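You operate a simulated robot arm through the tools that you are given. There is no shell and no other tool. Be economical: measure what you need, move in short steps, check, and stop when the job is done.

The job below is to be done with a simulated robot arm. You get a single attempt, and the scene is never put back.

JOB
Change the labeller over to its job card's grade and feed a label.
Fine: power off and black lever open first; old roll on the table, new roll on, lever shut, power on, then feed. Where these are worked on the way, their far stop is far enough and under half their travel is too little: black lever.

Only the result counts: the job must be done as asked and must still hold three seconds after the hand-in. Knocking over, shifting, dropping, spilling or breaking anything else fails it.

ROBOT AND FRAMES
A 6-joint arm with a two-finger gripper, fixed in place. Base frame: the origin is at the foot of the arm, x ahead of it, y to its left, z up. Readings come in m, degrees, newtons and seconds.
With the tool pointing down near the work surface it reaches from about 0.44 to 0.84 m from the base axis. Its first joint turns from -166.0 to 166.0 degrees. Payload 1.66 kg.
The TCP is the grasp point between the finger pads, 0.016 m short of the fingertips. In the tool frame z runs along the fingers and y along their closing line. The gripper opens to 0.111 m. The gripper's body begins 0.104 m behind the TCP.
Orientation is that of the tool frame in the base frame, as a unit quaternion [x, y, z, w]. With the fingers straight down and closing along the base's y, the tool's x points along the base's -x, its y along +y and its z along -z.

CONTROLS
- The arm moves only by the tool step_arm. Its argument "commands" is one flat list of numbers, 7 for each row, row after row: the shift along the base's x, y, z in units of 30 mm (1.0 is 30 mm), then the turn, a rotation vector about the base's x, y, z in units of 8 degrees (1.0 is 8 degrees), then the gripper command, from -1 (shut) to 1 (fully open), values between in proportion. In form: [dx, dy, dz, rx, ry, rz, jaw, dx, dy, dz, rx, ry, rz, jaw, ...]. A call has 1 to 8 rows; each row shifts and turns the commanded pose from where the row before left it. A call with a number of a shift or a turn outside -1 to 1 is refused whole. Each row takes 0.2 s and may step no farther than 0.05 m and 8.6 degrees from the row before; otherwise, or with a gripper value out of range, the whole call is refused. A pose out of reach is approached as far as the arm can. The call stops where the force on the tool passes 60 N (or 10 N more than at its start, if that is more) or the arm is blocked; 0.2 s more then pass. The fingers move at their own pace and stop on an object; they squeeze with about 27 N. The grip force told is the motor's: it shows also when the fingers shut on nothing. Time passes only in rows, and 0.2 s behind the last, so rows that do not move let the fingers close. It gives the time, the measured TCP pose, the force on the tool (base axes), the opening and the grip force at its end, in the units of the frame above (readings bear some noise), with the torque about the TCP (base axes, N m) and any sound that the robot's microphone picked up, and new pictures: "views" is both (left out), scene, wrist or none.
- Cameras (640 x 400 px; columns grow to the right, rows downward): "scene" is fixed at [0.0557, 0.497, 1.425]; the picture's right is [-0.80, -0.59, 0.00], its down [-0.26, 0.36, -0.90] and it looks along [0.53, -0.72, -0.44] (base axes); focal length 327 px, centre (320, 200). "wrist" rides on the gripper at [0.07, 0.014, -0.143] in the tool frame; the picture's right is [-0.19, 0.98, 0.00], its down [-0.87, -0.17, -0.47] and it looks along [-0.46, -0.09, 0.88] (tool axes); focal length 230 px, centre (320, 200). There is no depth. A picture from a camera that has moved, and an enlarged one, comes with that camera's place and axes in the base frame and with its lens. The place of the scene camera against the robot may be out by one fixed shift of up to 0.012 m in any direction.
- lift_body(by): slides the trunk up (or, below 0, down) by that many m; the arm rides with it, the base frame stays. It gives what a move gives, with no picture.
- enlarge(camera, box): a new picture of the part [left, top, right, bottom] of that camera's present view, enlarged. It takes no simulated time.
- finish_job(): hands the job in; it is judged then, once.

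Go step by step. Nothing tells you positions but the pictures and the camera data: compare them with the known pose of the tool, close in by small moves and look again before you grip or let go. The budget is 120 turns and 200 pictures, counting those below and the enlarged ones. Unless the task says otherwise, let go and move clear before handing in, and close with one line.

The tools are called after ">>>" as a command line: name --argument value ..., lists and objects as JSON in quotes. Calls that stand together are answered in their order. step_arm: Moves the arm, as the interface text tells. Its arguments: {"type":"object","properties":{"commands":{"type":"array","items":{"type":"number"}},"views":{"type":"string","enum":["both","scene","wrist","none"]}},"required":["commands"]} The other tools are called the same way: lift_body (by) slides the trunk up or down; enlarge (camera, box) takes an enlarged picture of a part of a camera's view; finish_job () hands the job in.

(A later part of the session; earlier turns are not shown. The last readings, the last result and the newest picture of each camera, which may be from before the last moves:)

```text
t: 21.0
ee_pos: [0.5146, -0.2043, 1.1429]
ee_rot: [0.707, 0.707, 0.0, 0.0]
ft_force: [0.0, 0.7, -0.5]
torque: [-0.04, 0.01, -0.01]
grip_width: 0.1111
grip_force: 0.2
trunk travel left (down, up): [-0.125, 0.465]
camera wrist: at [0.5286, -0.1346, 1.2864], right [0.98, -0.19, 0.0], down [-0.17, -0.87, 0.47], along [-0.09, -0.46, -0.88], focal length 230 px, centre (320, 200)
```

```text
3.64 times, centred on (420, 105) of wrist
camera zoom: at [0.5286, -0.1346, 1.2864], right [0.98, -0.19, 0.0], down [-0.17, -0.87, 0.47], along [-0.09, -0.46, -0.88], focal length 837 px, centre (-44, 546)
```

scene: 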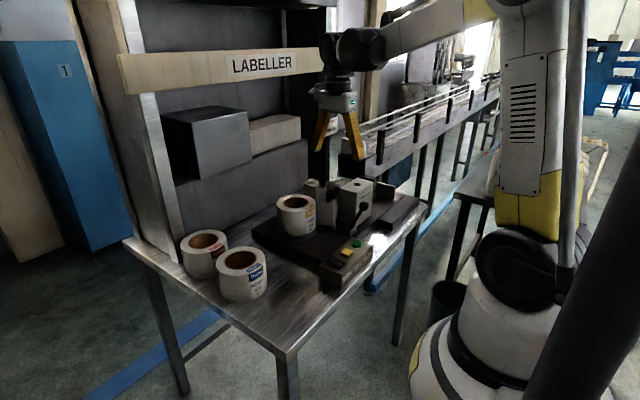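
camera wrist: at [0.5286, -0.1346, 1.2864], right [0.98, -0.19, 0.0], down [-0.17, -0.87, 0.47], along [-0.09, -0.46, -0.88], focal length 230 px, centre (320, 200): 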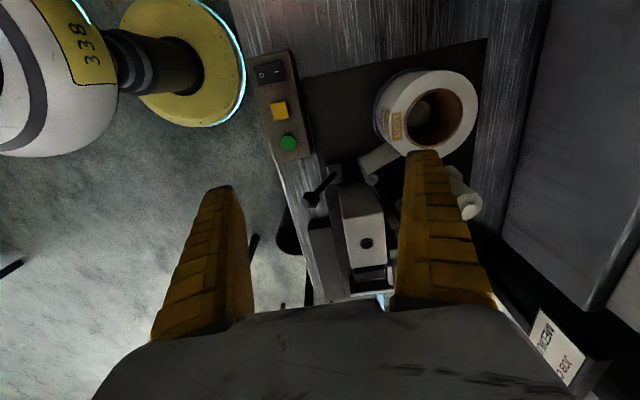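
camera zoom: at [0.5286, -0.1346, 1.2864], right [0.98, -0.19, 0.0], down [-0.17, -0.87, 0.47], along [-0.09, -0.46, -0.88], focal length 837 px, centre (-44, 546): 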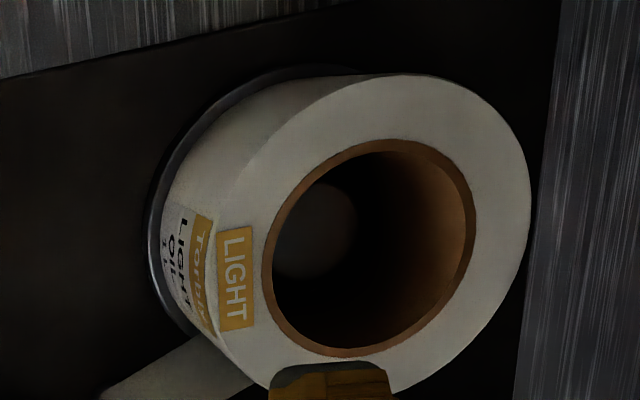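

The mounted roll is about 0.12 m across, wider than the gripper opening, so it must be gripped by its wall with one finger inside the core (spindle top is well down inside). I turn the tool back and measure the rolls from above.

>>> step_arm --commands '[0, 0.4, 0.2, 0, 0, 1, 1, 0, 0.4, 0.2, 0, 0, 1, 1, 0, 0.4, 0.2, 0, 0, 1, 1, 0, 0.4, 0.2, 0, 0, 1, 1, 0, 0.4, 0.2, 0, 0, 1, 1, 0, 0.4, 0.2, 0, 0, 1, 1, 0, 0.4, 0.2, 0, 0, 1, 1, 0, 0.4, 0.2, 0, 0, 1, 1]' --views "none"

>>> step_arm --commands '[0, 0.6, 0, 0, 0, 1, 1, 0, 0.6, 0, 0, 0, 1, 1, 0, 0.6, 0, 0, 0, 1, 1, 0, 0.6, 0, 0, 0, 0.25, 1, 0, 0.6, 0, 0, 0, 0, 1, 0, 0, 0, 0, 0, 0, 1]'

```text
t: 22.8
ee_pos: [0.5145, -0.1084, 1.1911]
ee_rot: [0.224, 0.975, 0.001, 0.0]
ft_force: [-0.3, 0.4, 0.1]
torque: [-0.01, 0.03, 0.0]
grip_width: 0.111
grip_force: 0.1
trunk travel left (down, up): [-0.125, 0.465]
```

```text
t: 24.2
ee_pos: [0.5155, -0.0186, 1.191]
ee_rot: [0.0, 1.0, 0.001, 0.0]
ft_force: [0.5, 0.7, -0.1]
torque: [0.04, 0.04, 0.04]
grip_width: 0.1109
grip_force: 0.1
trunk travel left (down, up): [-0.125, 0.465]
camera wrist: at [0.4453, -0.0054, 1.3331], right [0.19, 0.98, 0.0], down [0.87, -0.17, 0.47], along [0.46, -0.09, -0.88], focal length 230 px, centre (320, 200)
```

scene: 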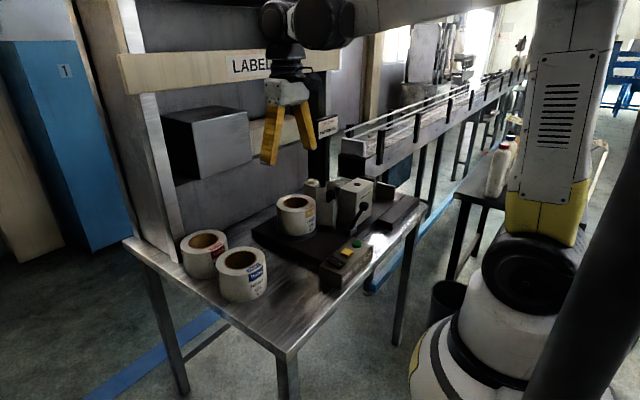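
wrist: 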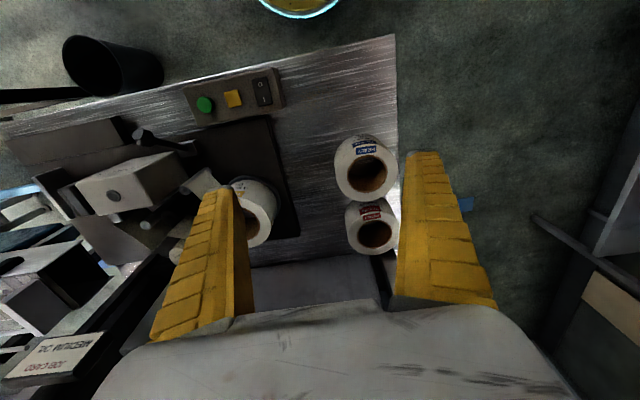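

>>> enlarge --camera "wrist" --box '[300, 110, 430, 270]'

>>> enlarge --camera "wrist" --box '[180, 30, 430, 300]'

```text
2.50 times, centred on (365, 190) of wrist
camera zoom: at [0.4453, -0.0054, 1.3331], right [0.19, 0.98, 0.0], down [0.87, -0.17, 0.47], along [0.46, -0.09, -0.88], focal length 575 px, centre (208, 225)
```

zoom: 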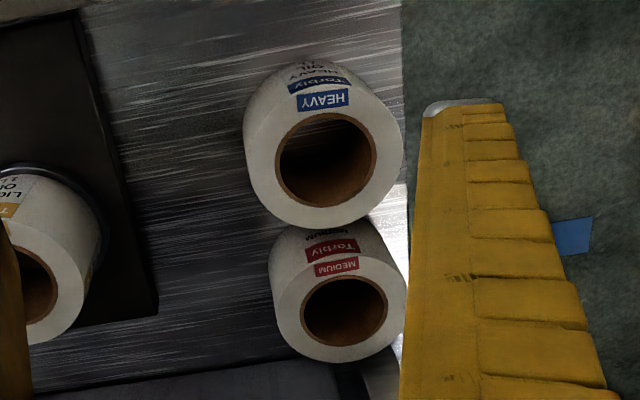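

```text
1.48 times, centred on (305, 165) of wrist
camera zoom: at [0.4453, -0.0054, 1.3331], right [0.19, 0.98, 0.0], down [0.87, -0.17, 0.47], along [0.46, -0.09, -0.88], focal length 341 px, centre (342, 252)
```

zoom: 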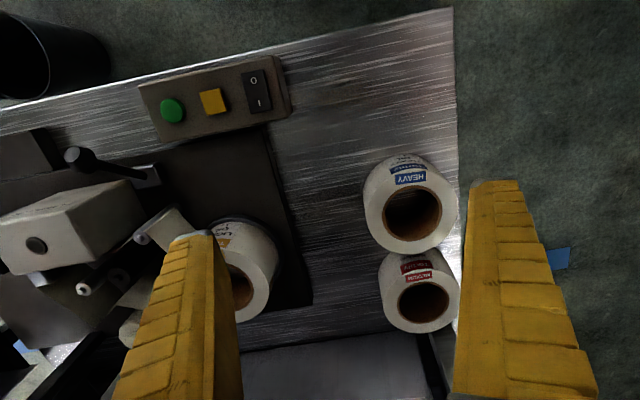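

Measured: old roll at (0.677,-0.215), top z 0.943; medium (0.789,0.058), heavy (0.634,0.055), tops about 0.893; radius 0.063, core radius 0.040. I go above the old roll's +y wall with the fingers part open.

>>> step_arm --commands '[0.673, -0.6, -0.6, 0, 0, 0, 0.26, 0.673, -0.6, -0.6, 0, 0, 0, 0.26, 0.673, -0.6, -0.6, 0, 0, 0, 0.26, 0.673, -0.6, -0.6, 0, 0, 0, 0.26, 0.673, -0.6, -0.6, 0, 0, 0, 0.26, 0.673, -0.6, -0.6, 0, 0, 0, 0.26, 0.673, -0.6, -0.6, 0, 0, 0, 0.26, 0.673, -0.6, -0.6, 0, 0, 0, 0.26]'

>>> enlarge --camera "wrist" --box '[220, 120, 420, 280]'

>>> enlarge --camera "scene" --box '[230, 100, 380, 250]'

```text
t: 26.0
ee_pos: [0.6756, -0.1633, 1.0488]
ee_rot: [0.0, 1.0, 0.001, 0.001]
ft_force: [0.3, -0.3, -0.1]
torque: [0.02, -0.02, 0.02]
grip_width: 0.0718
grip_force: 1.4
trunk travel left (down, up): [-0.125, 0.465]
camera wrist: at [0.6061, -0.1504, 1.1903], right [0.19, 0.98, 0.0], down [0.87, -0.17, 0.47], along [0.46, -0.09, -0.88], focal length 230 px, centre (320, 200)
```

scene: 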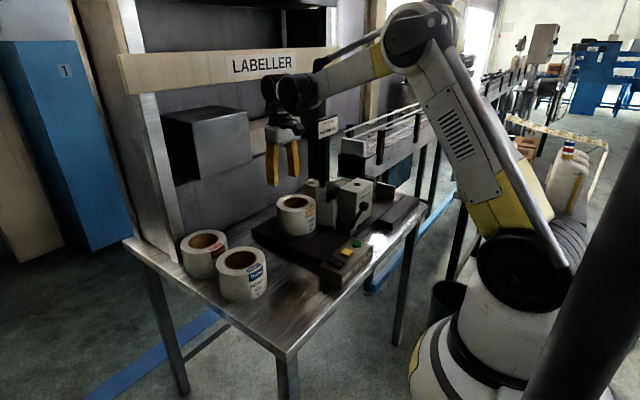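
wrist: 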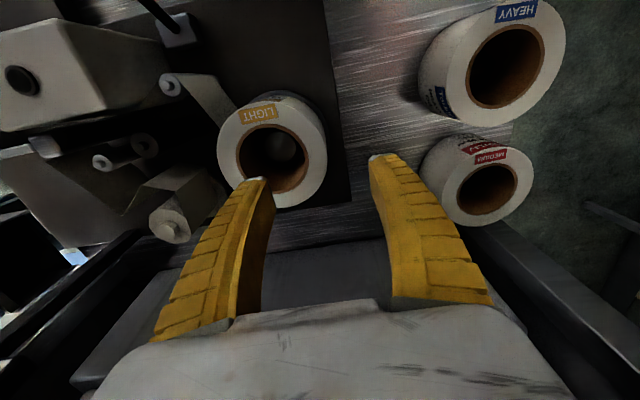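

```text
2.50 times, centred on (320, 200) of wrist
camera zoom: at [0.6061, -0.1504, 1.1903], right [0.19, 0.98, 0.0], down [0.87, -0.17, 0.47], along [0.46, -0.09, -0.88], focal length 575 px, centre (320, 200)
```

zoom: 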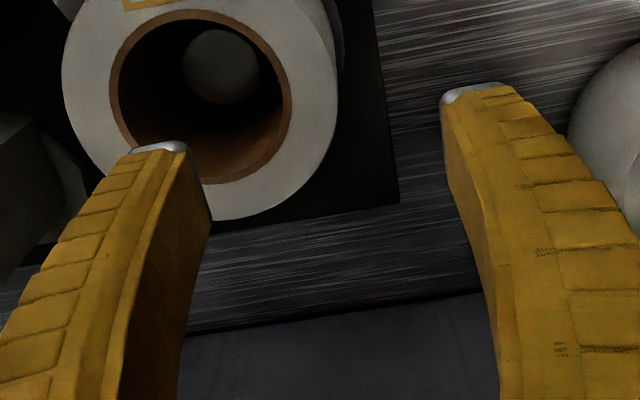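

```text
2.67 times, centred on (305, 175) of scene
camera zoom: at [0.0557, 0.497, 1.425], right [-0.8, -0.59, 0.0], down [-0.26, 0.36, -0.9], along [0.53, -0.72, -0.44], focal length 873 px, centre (360, 267)
```

zoom: 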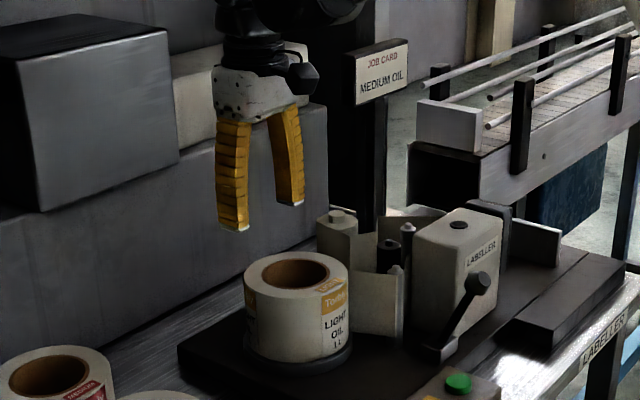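

Roll centre refines to (0.674,-0.217). I shift slightly and descend to just above the rim.

>>> step_arm --commands '[-0.05, -0.13, -0.5, 0, 0, 0, 0.26, 0, 0, -0.8, 0, 0, 0, 0.26, 0, 0, -0.8, 0, 0, 0, 0.26, 0, 0, -0.5, 0, 0, 0, 0.26, 0, 0, 0, 0, 0, 0, 0.26]'

>>> enlarge --camera "scene" --box '[230, 130, 350, 250]'

>>> enlarge --camera "wrist" --box '[200, 80, 440, 280]'

```text
t: 27.2
ee_pos: [0.6737, -0.1678, 0.969]
ee_rot: [0.001, 1.0, -0.001, -0.001]
ft_force: [0.3, 0.2, 0.0]
torque: [-0.03, 0.03, -0.01]
grip_width: 0.0716
grip_force: 0.8
trunk travel left (down, up): [-0.125, 0.465]
camera wrist: at [0.6039, -0.1542, 1.1118], right [0.19, 0.98, 0.0], down [0.87, -0.17, 0.47], along [0.46, -0.09, -0.88], focal length 230 px, centre (320, 200)
```

scene: 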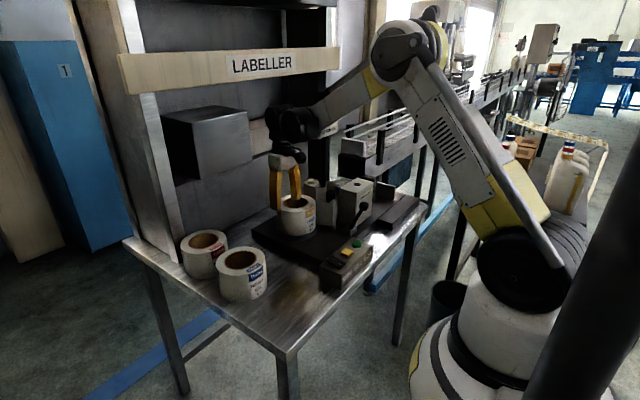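
wrist: 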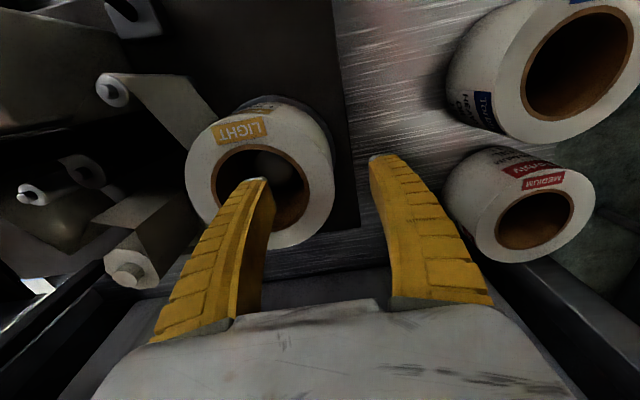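

```text
3.33 times, centred on (290, 190) of scene
camera zoom: at [0.0557, 0.497, 1.425], right [-0.8, -0.59, 0.0], down [-0.26, 0.36, -0.9], along [0.53, -0.72, -0.44], focal length 1092 px, centre (420, 233)
```

zoom: 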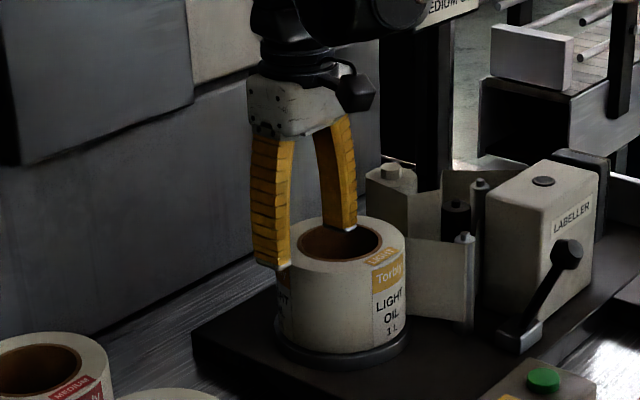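

```text
2.00 times, centred on (320, 180) of wrist
camera zoom: at [0.6039, -0.1542, 1.1118], right [0.19, 0.98, 0.0], down [0.87, -0.17, 0.47], along [0.46, -0.09, -0.88], focal length 460 px, centre (320, 240)
```

zoom: 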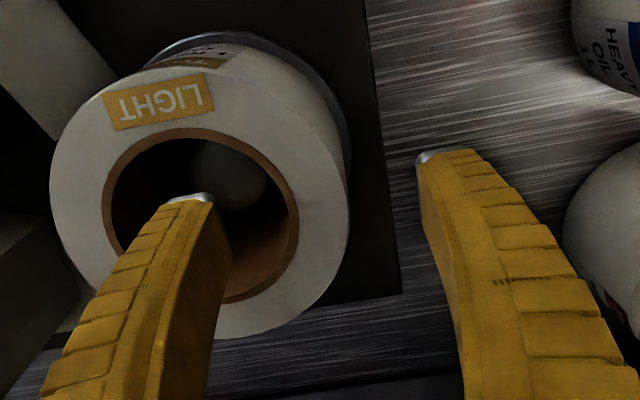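

Inner finger is over the core hole and the outer finger is clear of the roll. I descend and close.

>>> step_arm --commands '[0, 0, -0.8, 0, 0, 0, 0.26, 0, 0, -0.5, 0, 0, 0, 0.26, 0, 0, -0.3, 0, 0, 0, 0.26, 0, 0, 0, 0, 0, 0, -0.2, 0, 0, 0, 0, 0, 0, -1, 0, 0, 0, 0, 0, 0, -1]'

>>> enlarge --camera "scene" --box '[230, 130, 350, 250]'

```text
t: 28.6
ee_pos: [0.6732, -0.1665, 0.9209]
ee_rot: [-0.001, 1.0, 0.001, 0.0]
ft_force: [9.6, -1.0, 6.0]
torque: [0.02, -0.42, 0.34]
grip_width: 0.0231
grip_force: 27.5
trunk travel left (down, up): [-0.125, 0.465]
camera wrist: at [0.6045, -0.1538, 1.0636], right [0.19, 0.98, 0.0], down [0.87, -0.17, 0.47], along [0.46, -0.09, -0.88], focal length 230 px, centre (320, 200)
```

scene: 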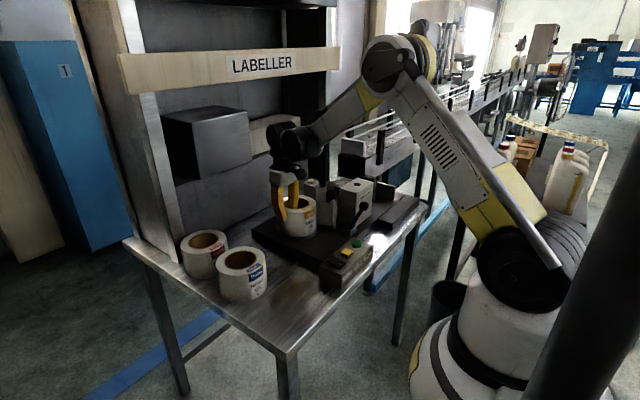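
wrist: 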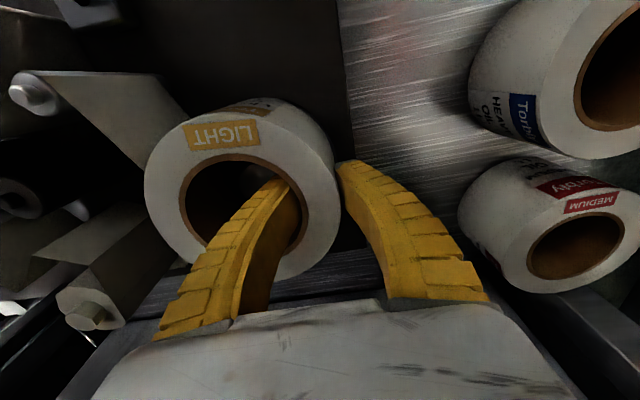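

```text
3.33 times, centred on (290, 190) of scene
camera zoom: at [0.0557, 0.497, 1.425], right [-0.8, -0.59, 0.0], down [-0.26, 0.36, -0.9], along [0.53, -0.72, -0.44], focal length 1092 px, centre (420, 233)
```

zoom: 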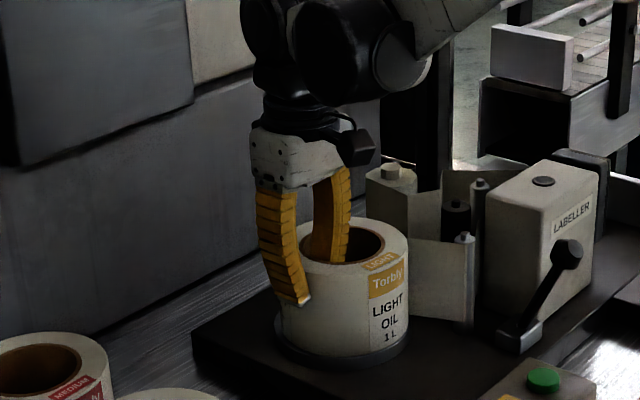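

Gripped (23 mm). I lift straight up slowly.

>>> step_arm --commands '[0, 0, 0.2, 0, 0, 0, -1, 0, 0, 0.3, 0, 0, 0, -1, 0, 0, 0.4, 0, 0, 0, -1, 0, 0, 0.4, 0, 0, 0, -1, 0, 0, 0, 0, 0, 0, -1]'

>>> enlarge --camera "scene" --box '[230, 130, 350, 250]'

```text
t: 29.8
ee_pos: [0.6735, -0.1659, 0.9586]
ee_rot: [0.0, 1.0, 0.0, 0.0]
ft_force: [0.0, 0.9, -5.7]
torque: [0.27, -0.02, 0.01]
grip_width: 0.021
grip_force: 27.0
trunk travel left (down, up): [-0.125, 0.465]
camera wrist: at [0.6047, -0.1532, 1.1023], right [0.19, 0.98, 0.0], down [0.87, -0.17, 0.47], along [0.46, -0.09, -0.88], focal length 230 px, centre (320, 200)
```

scene: 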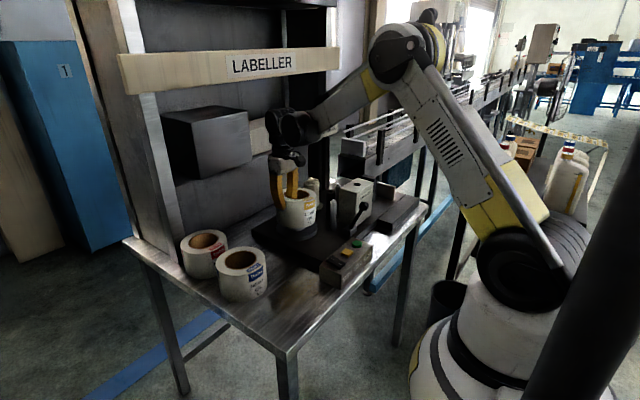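
wrist: 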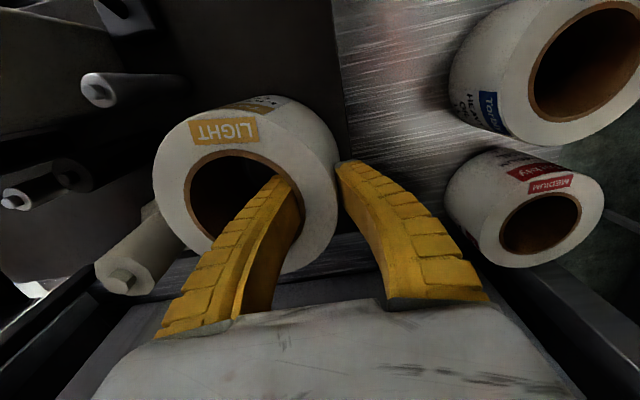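

```text
3.33 times, centred on (290, 190) of scene
camera zoom: at [0.0557, 0.497, 1.425], right [-0.8, -0.59, 0.0], down [-0.26, 0.36, -0.9], along [0.53, -0.72, -0.44], focal length 1092 px, centre (420, 233)
```

zoom: 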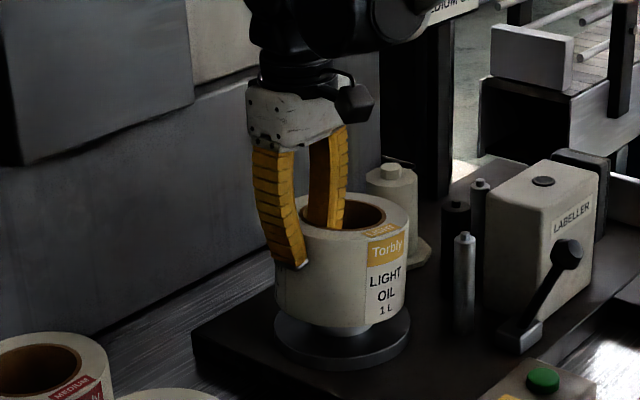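

The roll is off the spindle and the web went with it. I raise further and carry it toward the free front-left table area, centre about (0.49,0.005).

>>> step_arm --commands '[0, 0, 0.6, 0, 0, 0, -1, 0, 0, 0.9, 0, 0, 0, -1, 0, 0, 0.9, 0, 0, 0, -1, -0.3, 0.4, 0, 0, 0, 0, -1, -0.6, 0.7, 0, 0, 0, 0, -1, -0.6, 0.75, 0, 0, 0, 0, -1, -0.6, 0.75, 0, 0, 0, 0, -1, -0.6, 0.75, 0, 0, 0, 0, -1]' --views "none"

>>> step_arm --commands '[-0.6, 0.75, 0, 0, 0, 0, -1, -0.6, 0.75, 0, 0, 0, 0, -1, -0.6, 0.75, 0, 0, 0, 0, -1, -0.6, 0.75, 0, 0, 0, 0, -1, -0.6, 0.75, 0, 0, 0, 0, -1, -0.4, 0.35, 0, 0, 0, 0, -1, 0, 0, 0, 0, 0, 0, -1, 0, 0, 0, 0, 0, 0, -1]'

>>> enlarge --camera "scene" --box '[180, 120, 380, 310]'

```text
t: 31.6
ee_pos: [0.5928, -0.066, 1.0311]
ee_rot: [0.001, 1.0, -0.001, -0.001]
ft_force: [0.0, -0.7, -5.9]
torque: [0.29, 0.0, -0.01]
grip_width: 0.0217
grip_force: 26.5
trunk travel left (down, up): [-0.125, 0.465]
```

```text
t: 33.4
ee_pos: [0.4926, 0.0573, 1.0324]
ee_rot: [0.0, 1.0, 0.0, 0.0]
ft_force: [0.4, 0.6, -6.8]
torque: [0.3, 0.02, -0.04]
grip_width: 0.0216
grip_force: 27.5
trunk travel left (down, up): [-0.125, 0.465]
camera wrist: at [0.4225, 0.0705, 1.1751], right [0.19, 0.98, 0.0], down [0.87, -0.17, 0.47], along [0.46, -0.09, -0.88], focal length 230 px, centre (320, 200)
```

scene: 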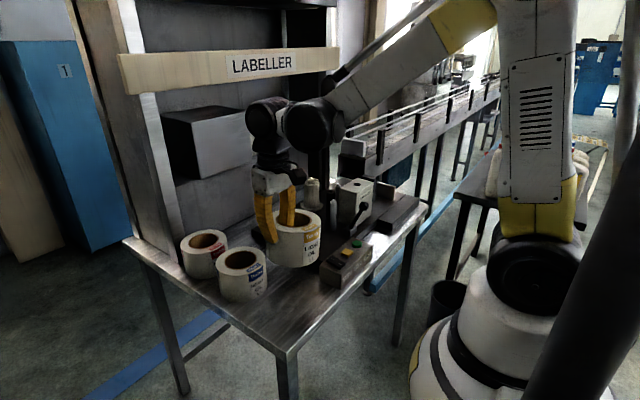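
wrist: 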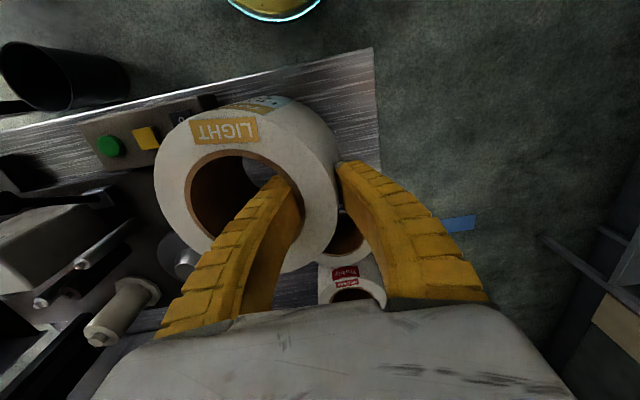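

```text
2.11 times, centred on (280, 215) of scene
camera zoom: at [0.0557, 0.497, 1.425], right [-0.8, -0.59, 0.0], down [-0.26, 0.36, -0.9], along [0.53, -0.72, -0.44], focal length 689 px, centre (404, 168)
```

zoom: 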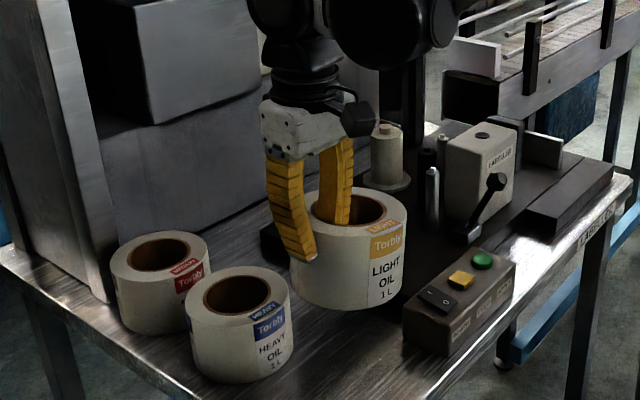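

Position is good: gaps of about 2 cm to the panel box and the heavy roll. I lower to near the table.

>>> step_arm --commands '[0, 0, -0.6, 0, 0, 0, -1, 0, 0, -0.9, 0, 0, 0, -1, 0, 0, -0.9, 0, 0, 0, -1, 0, 0, -0.9, 0, 0, 0, -1, 0, 0, -0.8, 0, 0, 0, -1, 0, 0, -0.5, 0, 0, 0, -1, 0, 0, 0, 0, 0, 0, -1]'

>>> enlarge --camera "scene" --box '[200, 180, 380, 330]'

```text
t: 35.0
ee_pos: [0.4905, 0.0581, 0.8917]
ee_rot: [0.0, 1.0, 0.001, 0.0]
ft_force: [0.0, 0.1, -6.5]
torque: [0.3, 0.01, 0.01]
grip_width: 0.0216
grip_force: 26.8
trunk travel left (down, up): [-0.125, 0.465]
camera wrist: at [0.4222, 0.0706, 1.0354], right [0.19, 0.98, 0.0], down [0.87, -0.17, 0.47], along [0.46, -0.09, -0.88], focal length 230 px, centre (320, 200)
```

scene: 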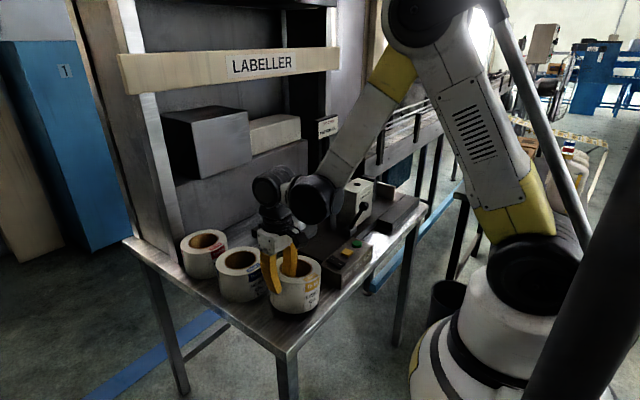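
wrist: 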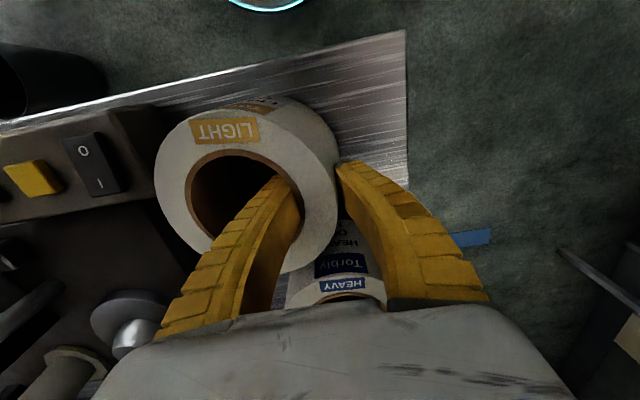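

```text
2.67 times, centred on (290, 255) of scene
camera zoom: at [0.0557, 0.497, 1.425], right [-0.8, -0.59, 0.0], down [-0.26, 0.36, -0.9], along [0.53, -0.72, -0.44], focal length 873 px, centre (400, 53)
```

zoom: 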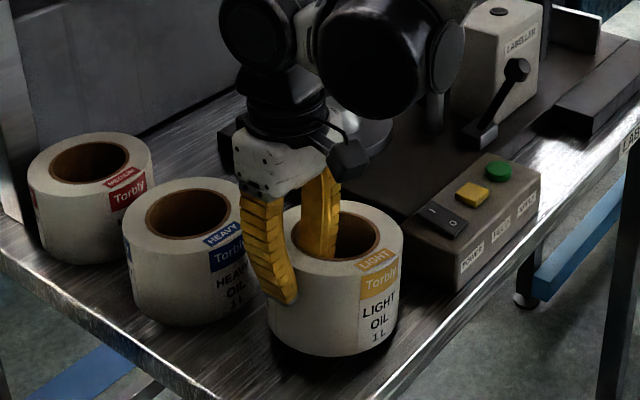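

>>> step_arm --commands '[0, 0, -0.2, 0, 0, 0, -1, 0, 0, -0.2, 0, 0, 0, -1, 0, 0, -0.1, 0, 0, 0, -1, 0, 0, -0.1, 0, 0, 0, -1, 0, 0, 0, 0, 0, 0, -1]' --views "none"

```text
t: 36.2
ee_pos: [0.4911, 0.0572, 0.8761]
ee_rot: [0.0, 1.0, 0.0, 0.0]
ft_force: [3.1, 5.0, 13.2]
torque: [0.0, 0.07, 0.15]
grip_width: 0.0211
grip_force: 26.7
trunk travel left (down, up): [-0.125, 0.465]
```

The roll rests on the table (13 N upward). I release and look.

>>> step_arm --commands '[0, 0, 0.05, 0, 0, 0, -0.3, 0, 0, 0, 0, 0, 0, 0.2, 0, 0, 0, 0, 0, 0, 0.2]'

>>> enlarge --camera "scene" --box '[200, 180, 380, 330]'

```text
t: 37.0
ee_pos: [0.4905, 0.0577, 0.8786]
ee_rot: [0.0, 1.0, 0.0, 0.0]
ft_force: [-0.7, 0.4, -0.2]
torque: [-0.04, 0.02, -0.02]
grip_width: 0.0684
grip_force: 1.2
trunk travel left (down, up): [-0.125, 0.465]
camera wrist: at [0.4216, 0.0701, 1.0206], right [0.19, 0.98, 0.0], down [0.87, -0.17, 0.47], along [0.46, -0.09, -0.88], focal length 230 px, centre (320, 200)
```

scene: 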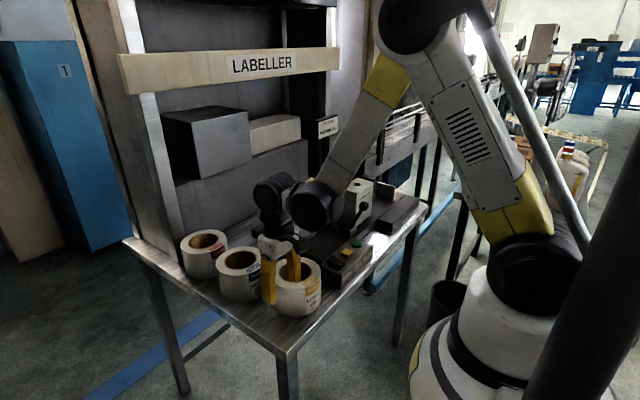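
wrist: 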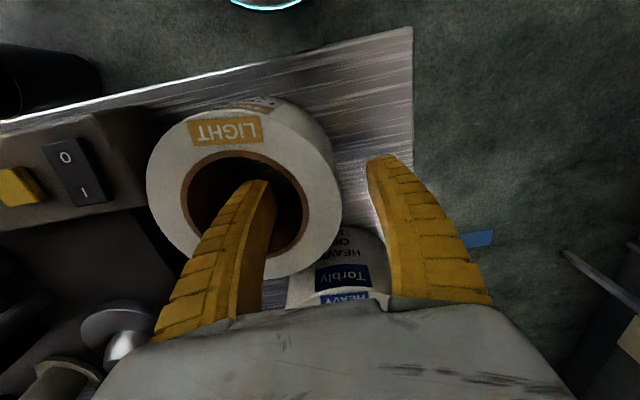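

```text
2.67 times, centred on (290, 255) of scene
camera zoom: at [0.0557, 0.497, 1.425], right [-0.8, -0.59, 0.0], down [-0.26, 0.36, -0.9], along [0.53, -0.72, -0.44], focal length 873 px, centre (400, 53)
```

zoom: 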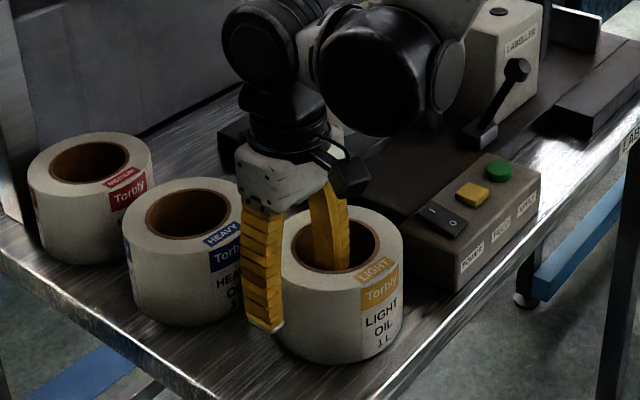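

Old roll stands free on the table. I rise and head for the medium roll, turning the tool 45° so I grip its wall on the (-x,-y) side, clear of the heavy roll and the shelf.

>>> step_arm --commands '[0, 0, 0.7, 0, 0, 0, 0.2, 0, 0, 1, 0, 0, 0, 0.2, 0, 0, 1, 0, 0, 0, 0.2, 0, 0, 1, 0, 0, 0, 0.2, 0, 0, 1, 0, 0, 0, 0.2, 0, 0, 1, 0, 0, 0, 0.2, 0.7, -0.1, 0, 0, 0, -0.9, 0.2, 0.9, -0.1, 0, 0, 0, -0.9, 0.2]' --views "none"

>>> step_arm --commands '[1, -0.15, 0, 0, 0, -0.9, 0.2, 1, -0.15, 0, 0, 0, -0.9, 0.2, 1, -0.15, 0, 0, 0, -0.9, 0.2, 1, -0.15, 0, 0, 0, -0.9, 0.2, 1, -0.15, 0, 0, 0, -0.225, 0.2, 1, -0.15, 0, 0, 0, 0, 0.2, 1, -0.1, 0, 0, 0, 0, 0.2, 0, 0, 0, 0, 0, 0, 0.2]'

>>> enlarge --camera "wrist" --box '[220, 100, 440, 280]'

```text
t: 38.8
ee_pos: [0.539, 0.052, 1.0485]
ee_rot: [0.127, 0.992, 0.0, 0.0]
ft_force: [0.7, 0.3, -0.5]
torque: [0.0, 0.02, -0.01]
grip_width: 0.0683
grip_force: 0.7
trunk travel left (down, up): [-0.125, 0.465]
```

```text
t: 40.6
ee_pos: [0.7505, 0.0228, 1.0484]
ee_rot: [0.383, 0.924, 0.001, 0.0]
ft_force: [0.0, 0.6, -0.2]
torque: [-0.02, 0.01, 0.04]
grip_width: 0.0683
grip_force: 1.4
trunk travel left (down, up): [-0.125, 0.465]
camera wrist: at [0.711, 0.0796, 1.1904], right [0.83, 0.56, 0.0], down [0.49, -0.73, 0.47], along [0.26, -0.39, -0.88], focal length 230 px, centre (320, 200)
```

scene: 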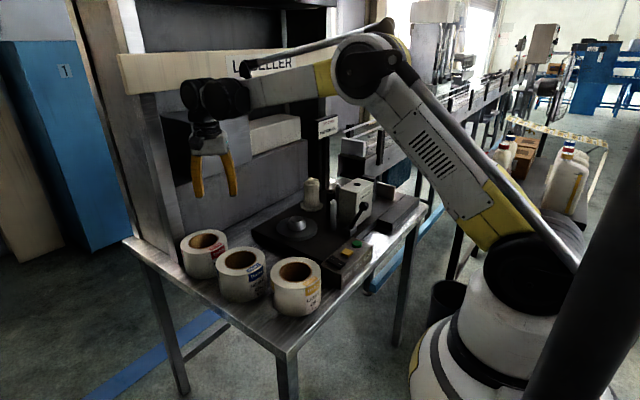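
wrist: 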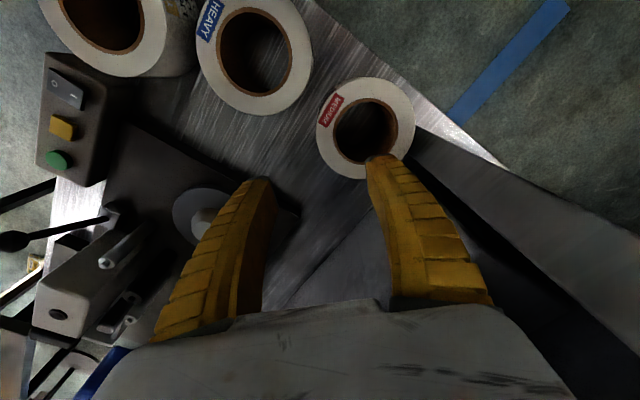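

```text
2.22 times, centred on (330, 190) of wrist
camera zoom: at [0.711, 0.0796, 1.1904], right [0.83, 0.56, 0.0], down [0.49, -0.73, 0.47], along [0.26, -0.39, -0.88], focal length 511 px, centre (298, 222)
```

zoom: 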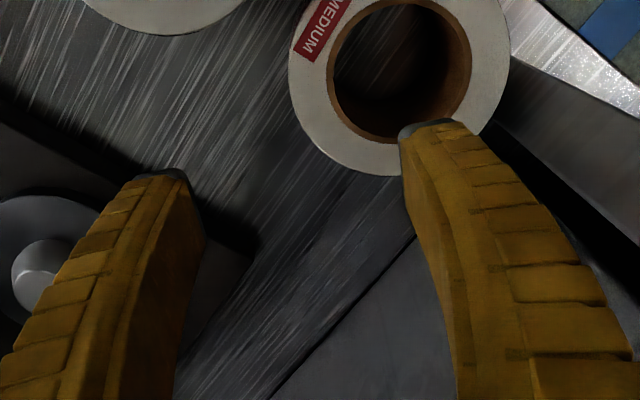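

Medium centre refines to (0.789,0.062). I correct and descend to just above its rim.

>>> step_arm --commands '[0.1, 0.12, -0.7, 0, 0, 0, 0.2, 0, 0, -1, 0, 0, 0, 0.2, 0, 0, -1, 0, 0, 0, 0.2, 0, 0, -1, 0, 0, 0, 0.2, 0, 0, -0.5, 0, 0, 0, 0.2, 0, 0, 0, 0, 0, 0, 0.2]'

>>> enlarge --camera "wrist" --box '[200, 80, 440, 260]'

>>> enlarge --camera "scene" --box '[140, 140, 280, 290]'

```text
t: 42.0
ee_pos: [0.7512, 0.0253, 0.9231]
ee_rot: [0.383, 0.924, 0.0, 0.0]
ft_force: [0.4, -0.3, 0.5]
torque: [0.0, -0.02, 0.01]
grip_width: 0.0683
grip_force: 1.5
trunk travel left (down, up): [-0.125, 0.465]
camera wrist: at [0.7113, 0.0832, 1.0652], right [0.83, 0.56, 0.0], down [0.49, -0.73, 0.47], along [0.26, -0.39, -0.88], focal length 230 px, centre (320, 200)
```

scene: 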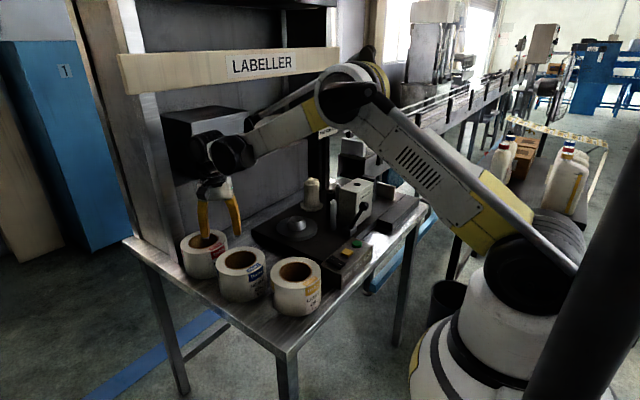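
wrist: 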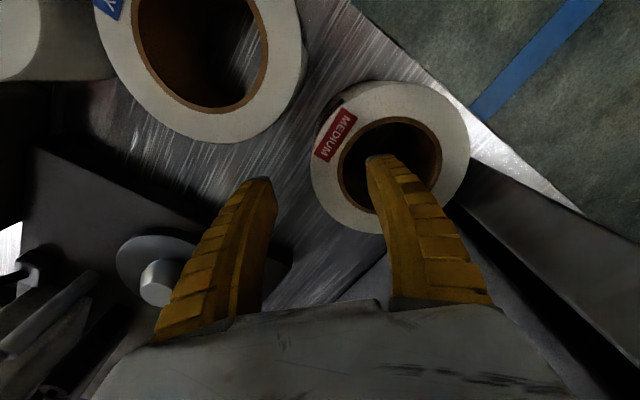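

```text
2.22 times, centred on (320, 170) of wrist
camera zoom: at [0.7113, 0.0832, 1.0652], right [0.83, 0.56, 0.0], down [0.49, -0.73, 0.47], along [0.26, -0.39, -0.88], focal length 511 px, centre (320, 267)
```

zoom: 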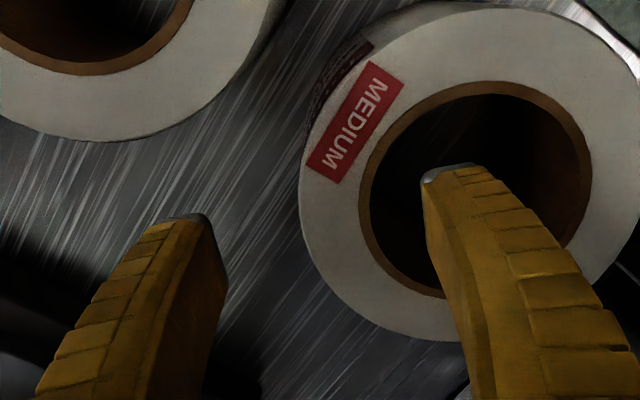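

```text
2.67 times, centred on (210, 215) of scene
camera zoom: at [0.0557, 0.497, 1.425], right [-0.8, -0.59, 0.0], down [-0.26, 0.36, -0.9], along [0.53, -0.72, -0.44], focal length 873 px, centre (613, 160)
```

zoom: 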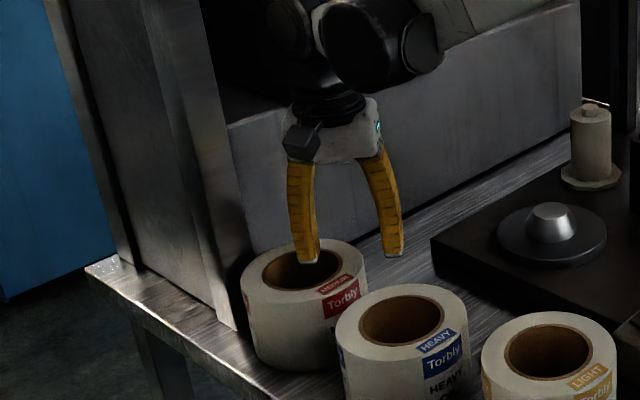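

Inner finger is over the core, outer finger clear. I descend and close.

>>> step_arm --commands '[0, 0, -0.6, 0, 0, 0, 0.2, 0, 0, -0.6, 0, 0, 0, 0.2, 0, 0, -0.37, 0, 0, 0, 0.2, 0, 0, 0, 0, 0, 0, -0.2, 0, 0, 0, 0, 0, 0, -1, 0, 0, 0, 0, 0, 0, -1]'

>>> enlarge --camera "scene" --box '[140, 140, 280, 290]'

```text
t: 43.4
ee_pos: [0.75, 0.0246, 0.8752]
ee_rot: [0.383, 0.924, 0.0, 0.0]
ft_force: [0.9, -1.2, 3.9]
torque: [-0.15, -0.14, -0.24]
grip_width: 0.0186
grip_force: 27.1
trunk travel left (down, up): [-0.125, 0.465]
camera wrist: at [0.7114, 0.0832, 1.0181], right [0.83, 0.56, 0.0], down [0.49, -0.73, 0.47], along [0.26, -0.39, -0.88], focal length 230 px, centre (320, 200)
```

scene: 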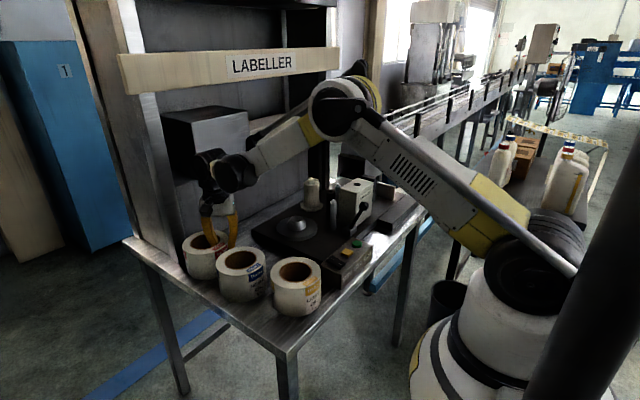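
wrist: 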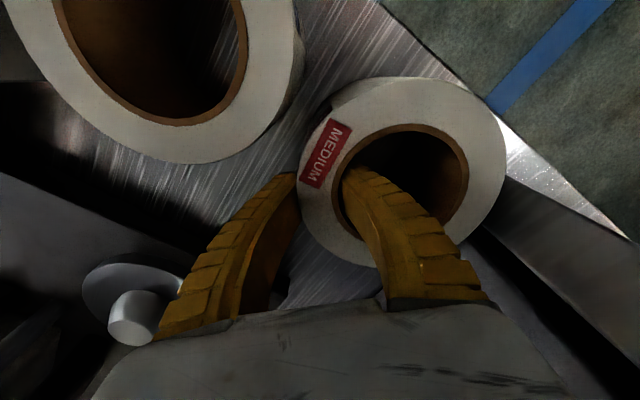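

```text
2.67 times, centred on (210, 215) of scene
camera zoom: at [0.0557, 0.497, 1.425], right [-0.8, -0.59, 0.0], down [-0.26, 0.36, -0.9], along [0.53, -0.72, -0.44], focal length 873 px, centre (613, 160)
```

zoom: 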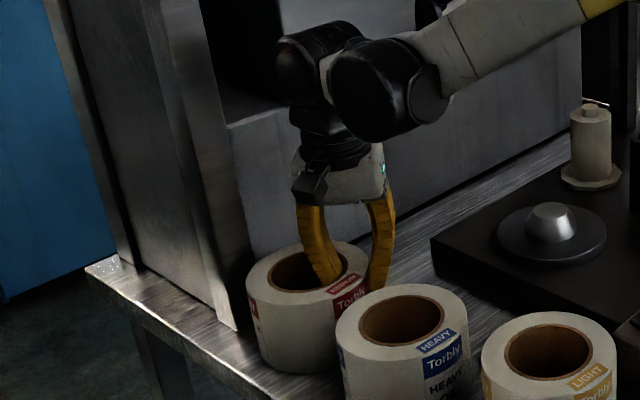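

Gripped. I lift straight up and check it is held.

>>> step_arm --commands '[0, 0, 0.3, 0, 0, 0, -1, 0, 0, 0.5, 0, 0, 0, -1, 0, 0, 0.8, 0, 0, 0, -1, 0, 0, 0.8, 0, 0, 0, -1, 0, 0, 0, 0, 0, 0, -1]'

>>> enlarge --camera "scene" --box '[140, 140, 280, 290]'

```text
t: 44.6
ee_pos: [0.7537, 0.0252, 0.9503]
ee_rot: [0.383, 0.924, 0.0, 0.0]
ft_force: [0.1, -0.9, -6.3]
torque: [-0.19, 0.2, 0.02]
grip_width: 0.0187
grip_force: 27.4
trunk travel left (down, up): [-0.125, 0.465]
camera wrist: at [0.7132, 0.0835, 1.0926], right [0.83, 0.56, 0.0], down [0.49, -0.73, 0.47], along [0.26, -0.39, -0.88], focal length 230 px, centre (320, 200)
```

scene: 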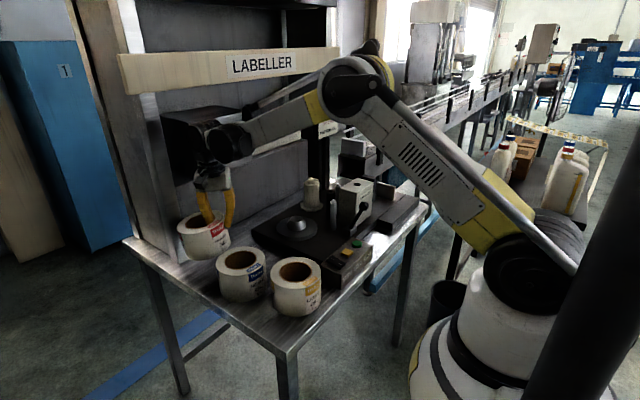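
wrist: 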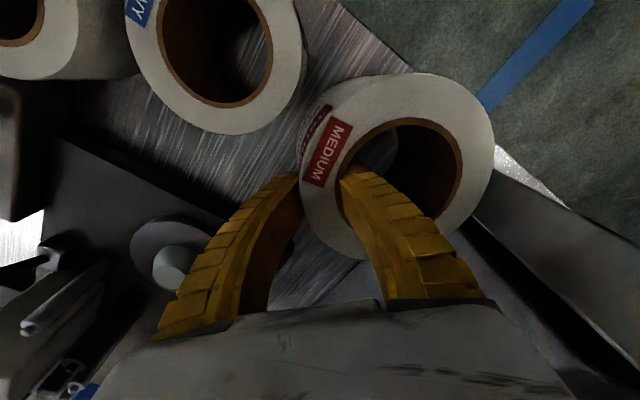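

```text
2.67 times, centred on (210, 215) of scene
camera zoom: at [0.0557, 0.497, 1.425], right [-0.8, -0.59, 0.0], down [-0.26, 0.36, -0.9], along [0.53, -0.72, -0.44], focal length 873 px, centre (613, 160)
```

zoom: 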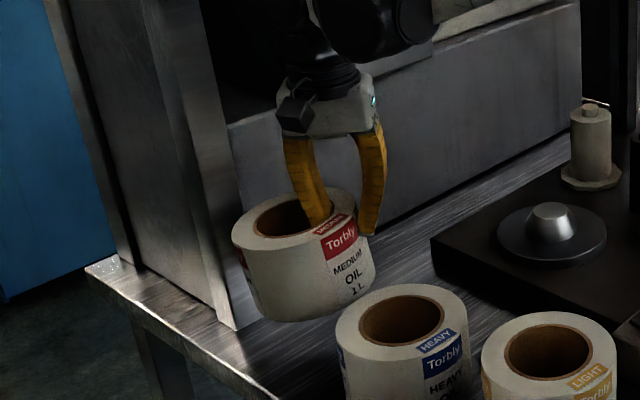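

The roll is held but hangs slightly tilted. I check whether the tilt is steady.

>>> step_arm --commands '[0, 0, 0, 0, 0, 0, -1, 0, 0, 0, 0, 0, 0, -1, 0, 0, 0, 0, 0, 0, -1]'

>>> enlarge --camera "scene" --box '[140, 140, 280, 290]'

>>> enlarge --camera "wrist" --box '[270, 50, 510, 280]'

```text
t: 45.4
ee_pos: [0.7521, 0.0253, 0.9497]
ee_rot: [0.382, 0.924, 0.0, 0.001]
ft_force: [-0.4, -0.7, -5.5]
torque: [-0.18, 0.21, -0.03]
grip_width: 0.0185
grip_force: 26.4
trunk travel left (down, up): [-0.125, 0.465]
camera wrist: at [0.7132, 0.0835, 1.0923], right [0.83, 0.56, 0.0], down [0.49, -0.73, 0.47], along [0.26, -0.39, -0.88], focal length 230 px, centre (320, 200)
```

scene: 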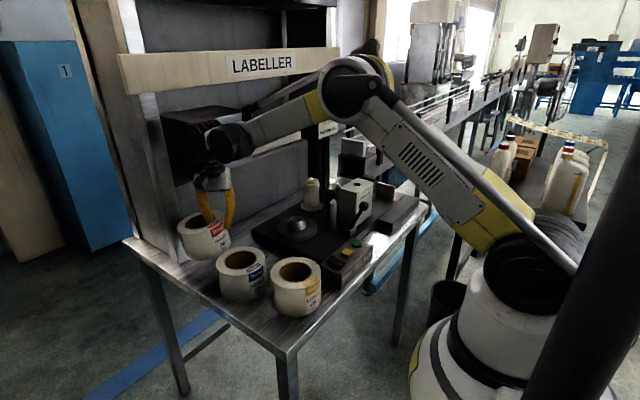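
wrist: 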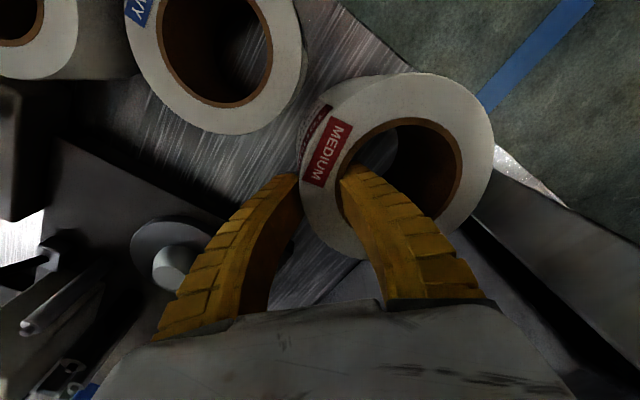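

```text
2.67 times, centred on (210, 215) of scene
camera zoom: at [0.0557, 0.497, 1.425], right [-0.8, -0.59, 0.0], down [-0.26, 0.36, -0.9], along [0.53, -0.72, -0.44], focal length 873 px, centre (613, 160)
```

zoom: 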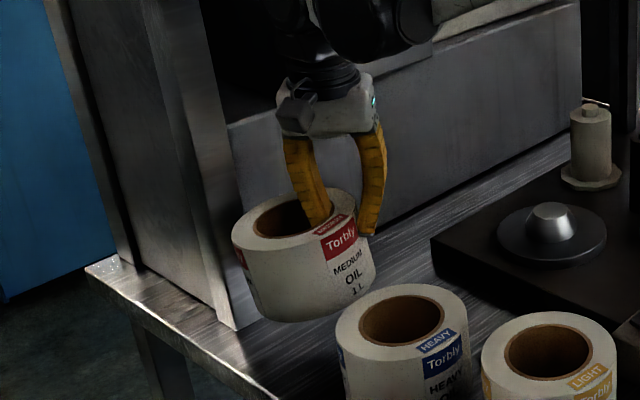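

```text
1.74 times, centred on (390, 165) of wrist
camera zoom: at [0.7132, 0.0835, 1.0923], right [0.83, 0.56, 0.0], down [0.49, -0.73, 0.47], along [0.26, -0.39, -0.88], focal length 400 px, centre (198, 261)
```

zoom: 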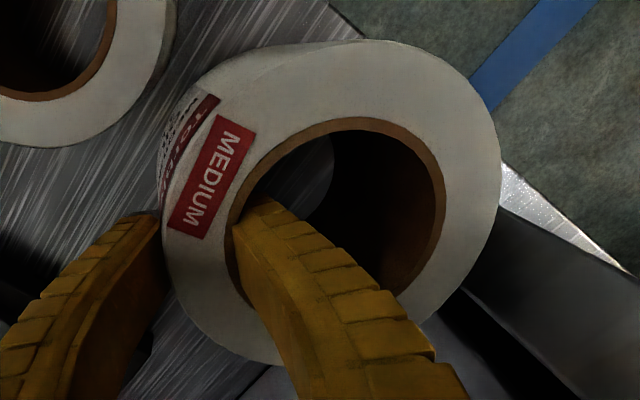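

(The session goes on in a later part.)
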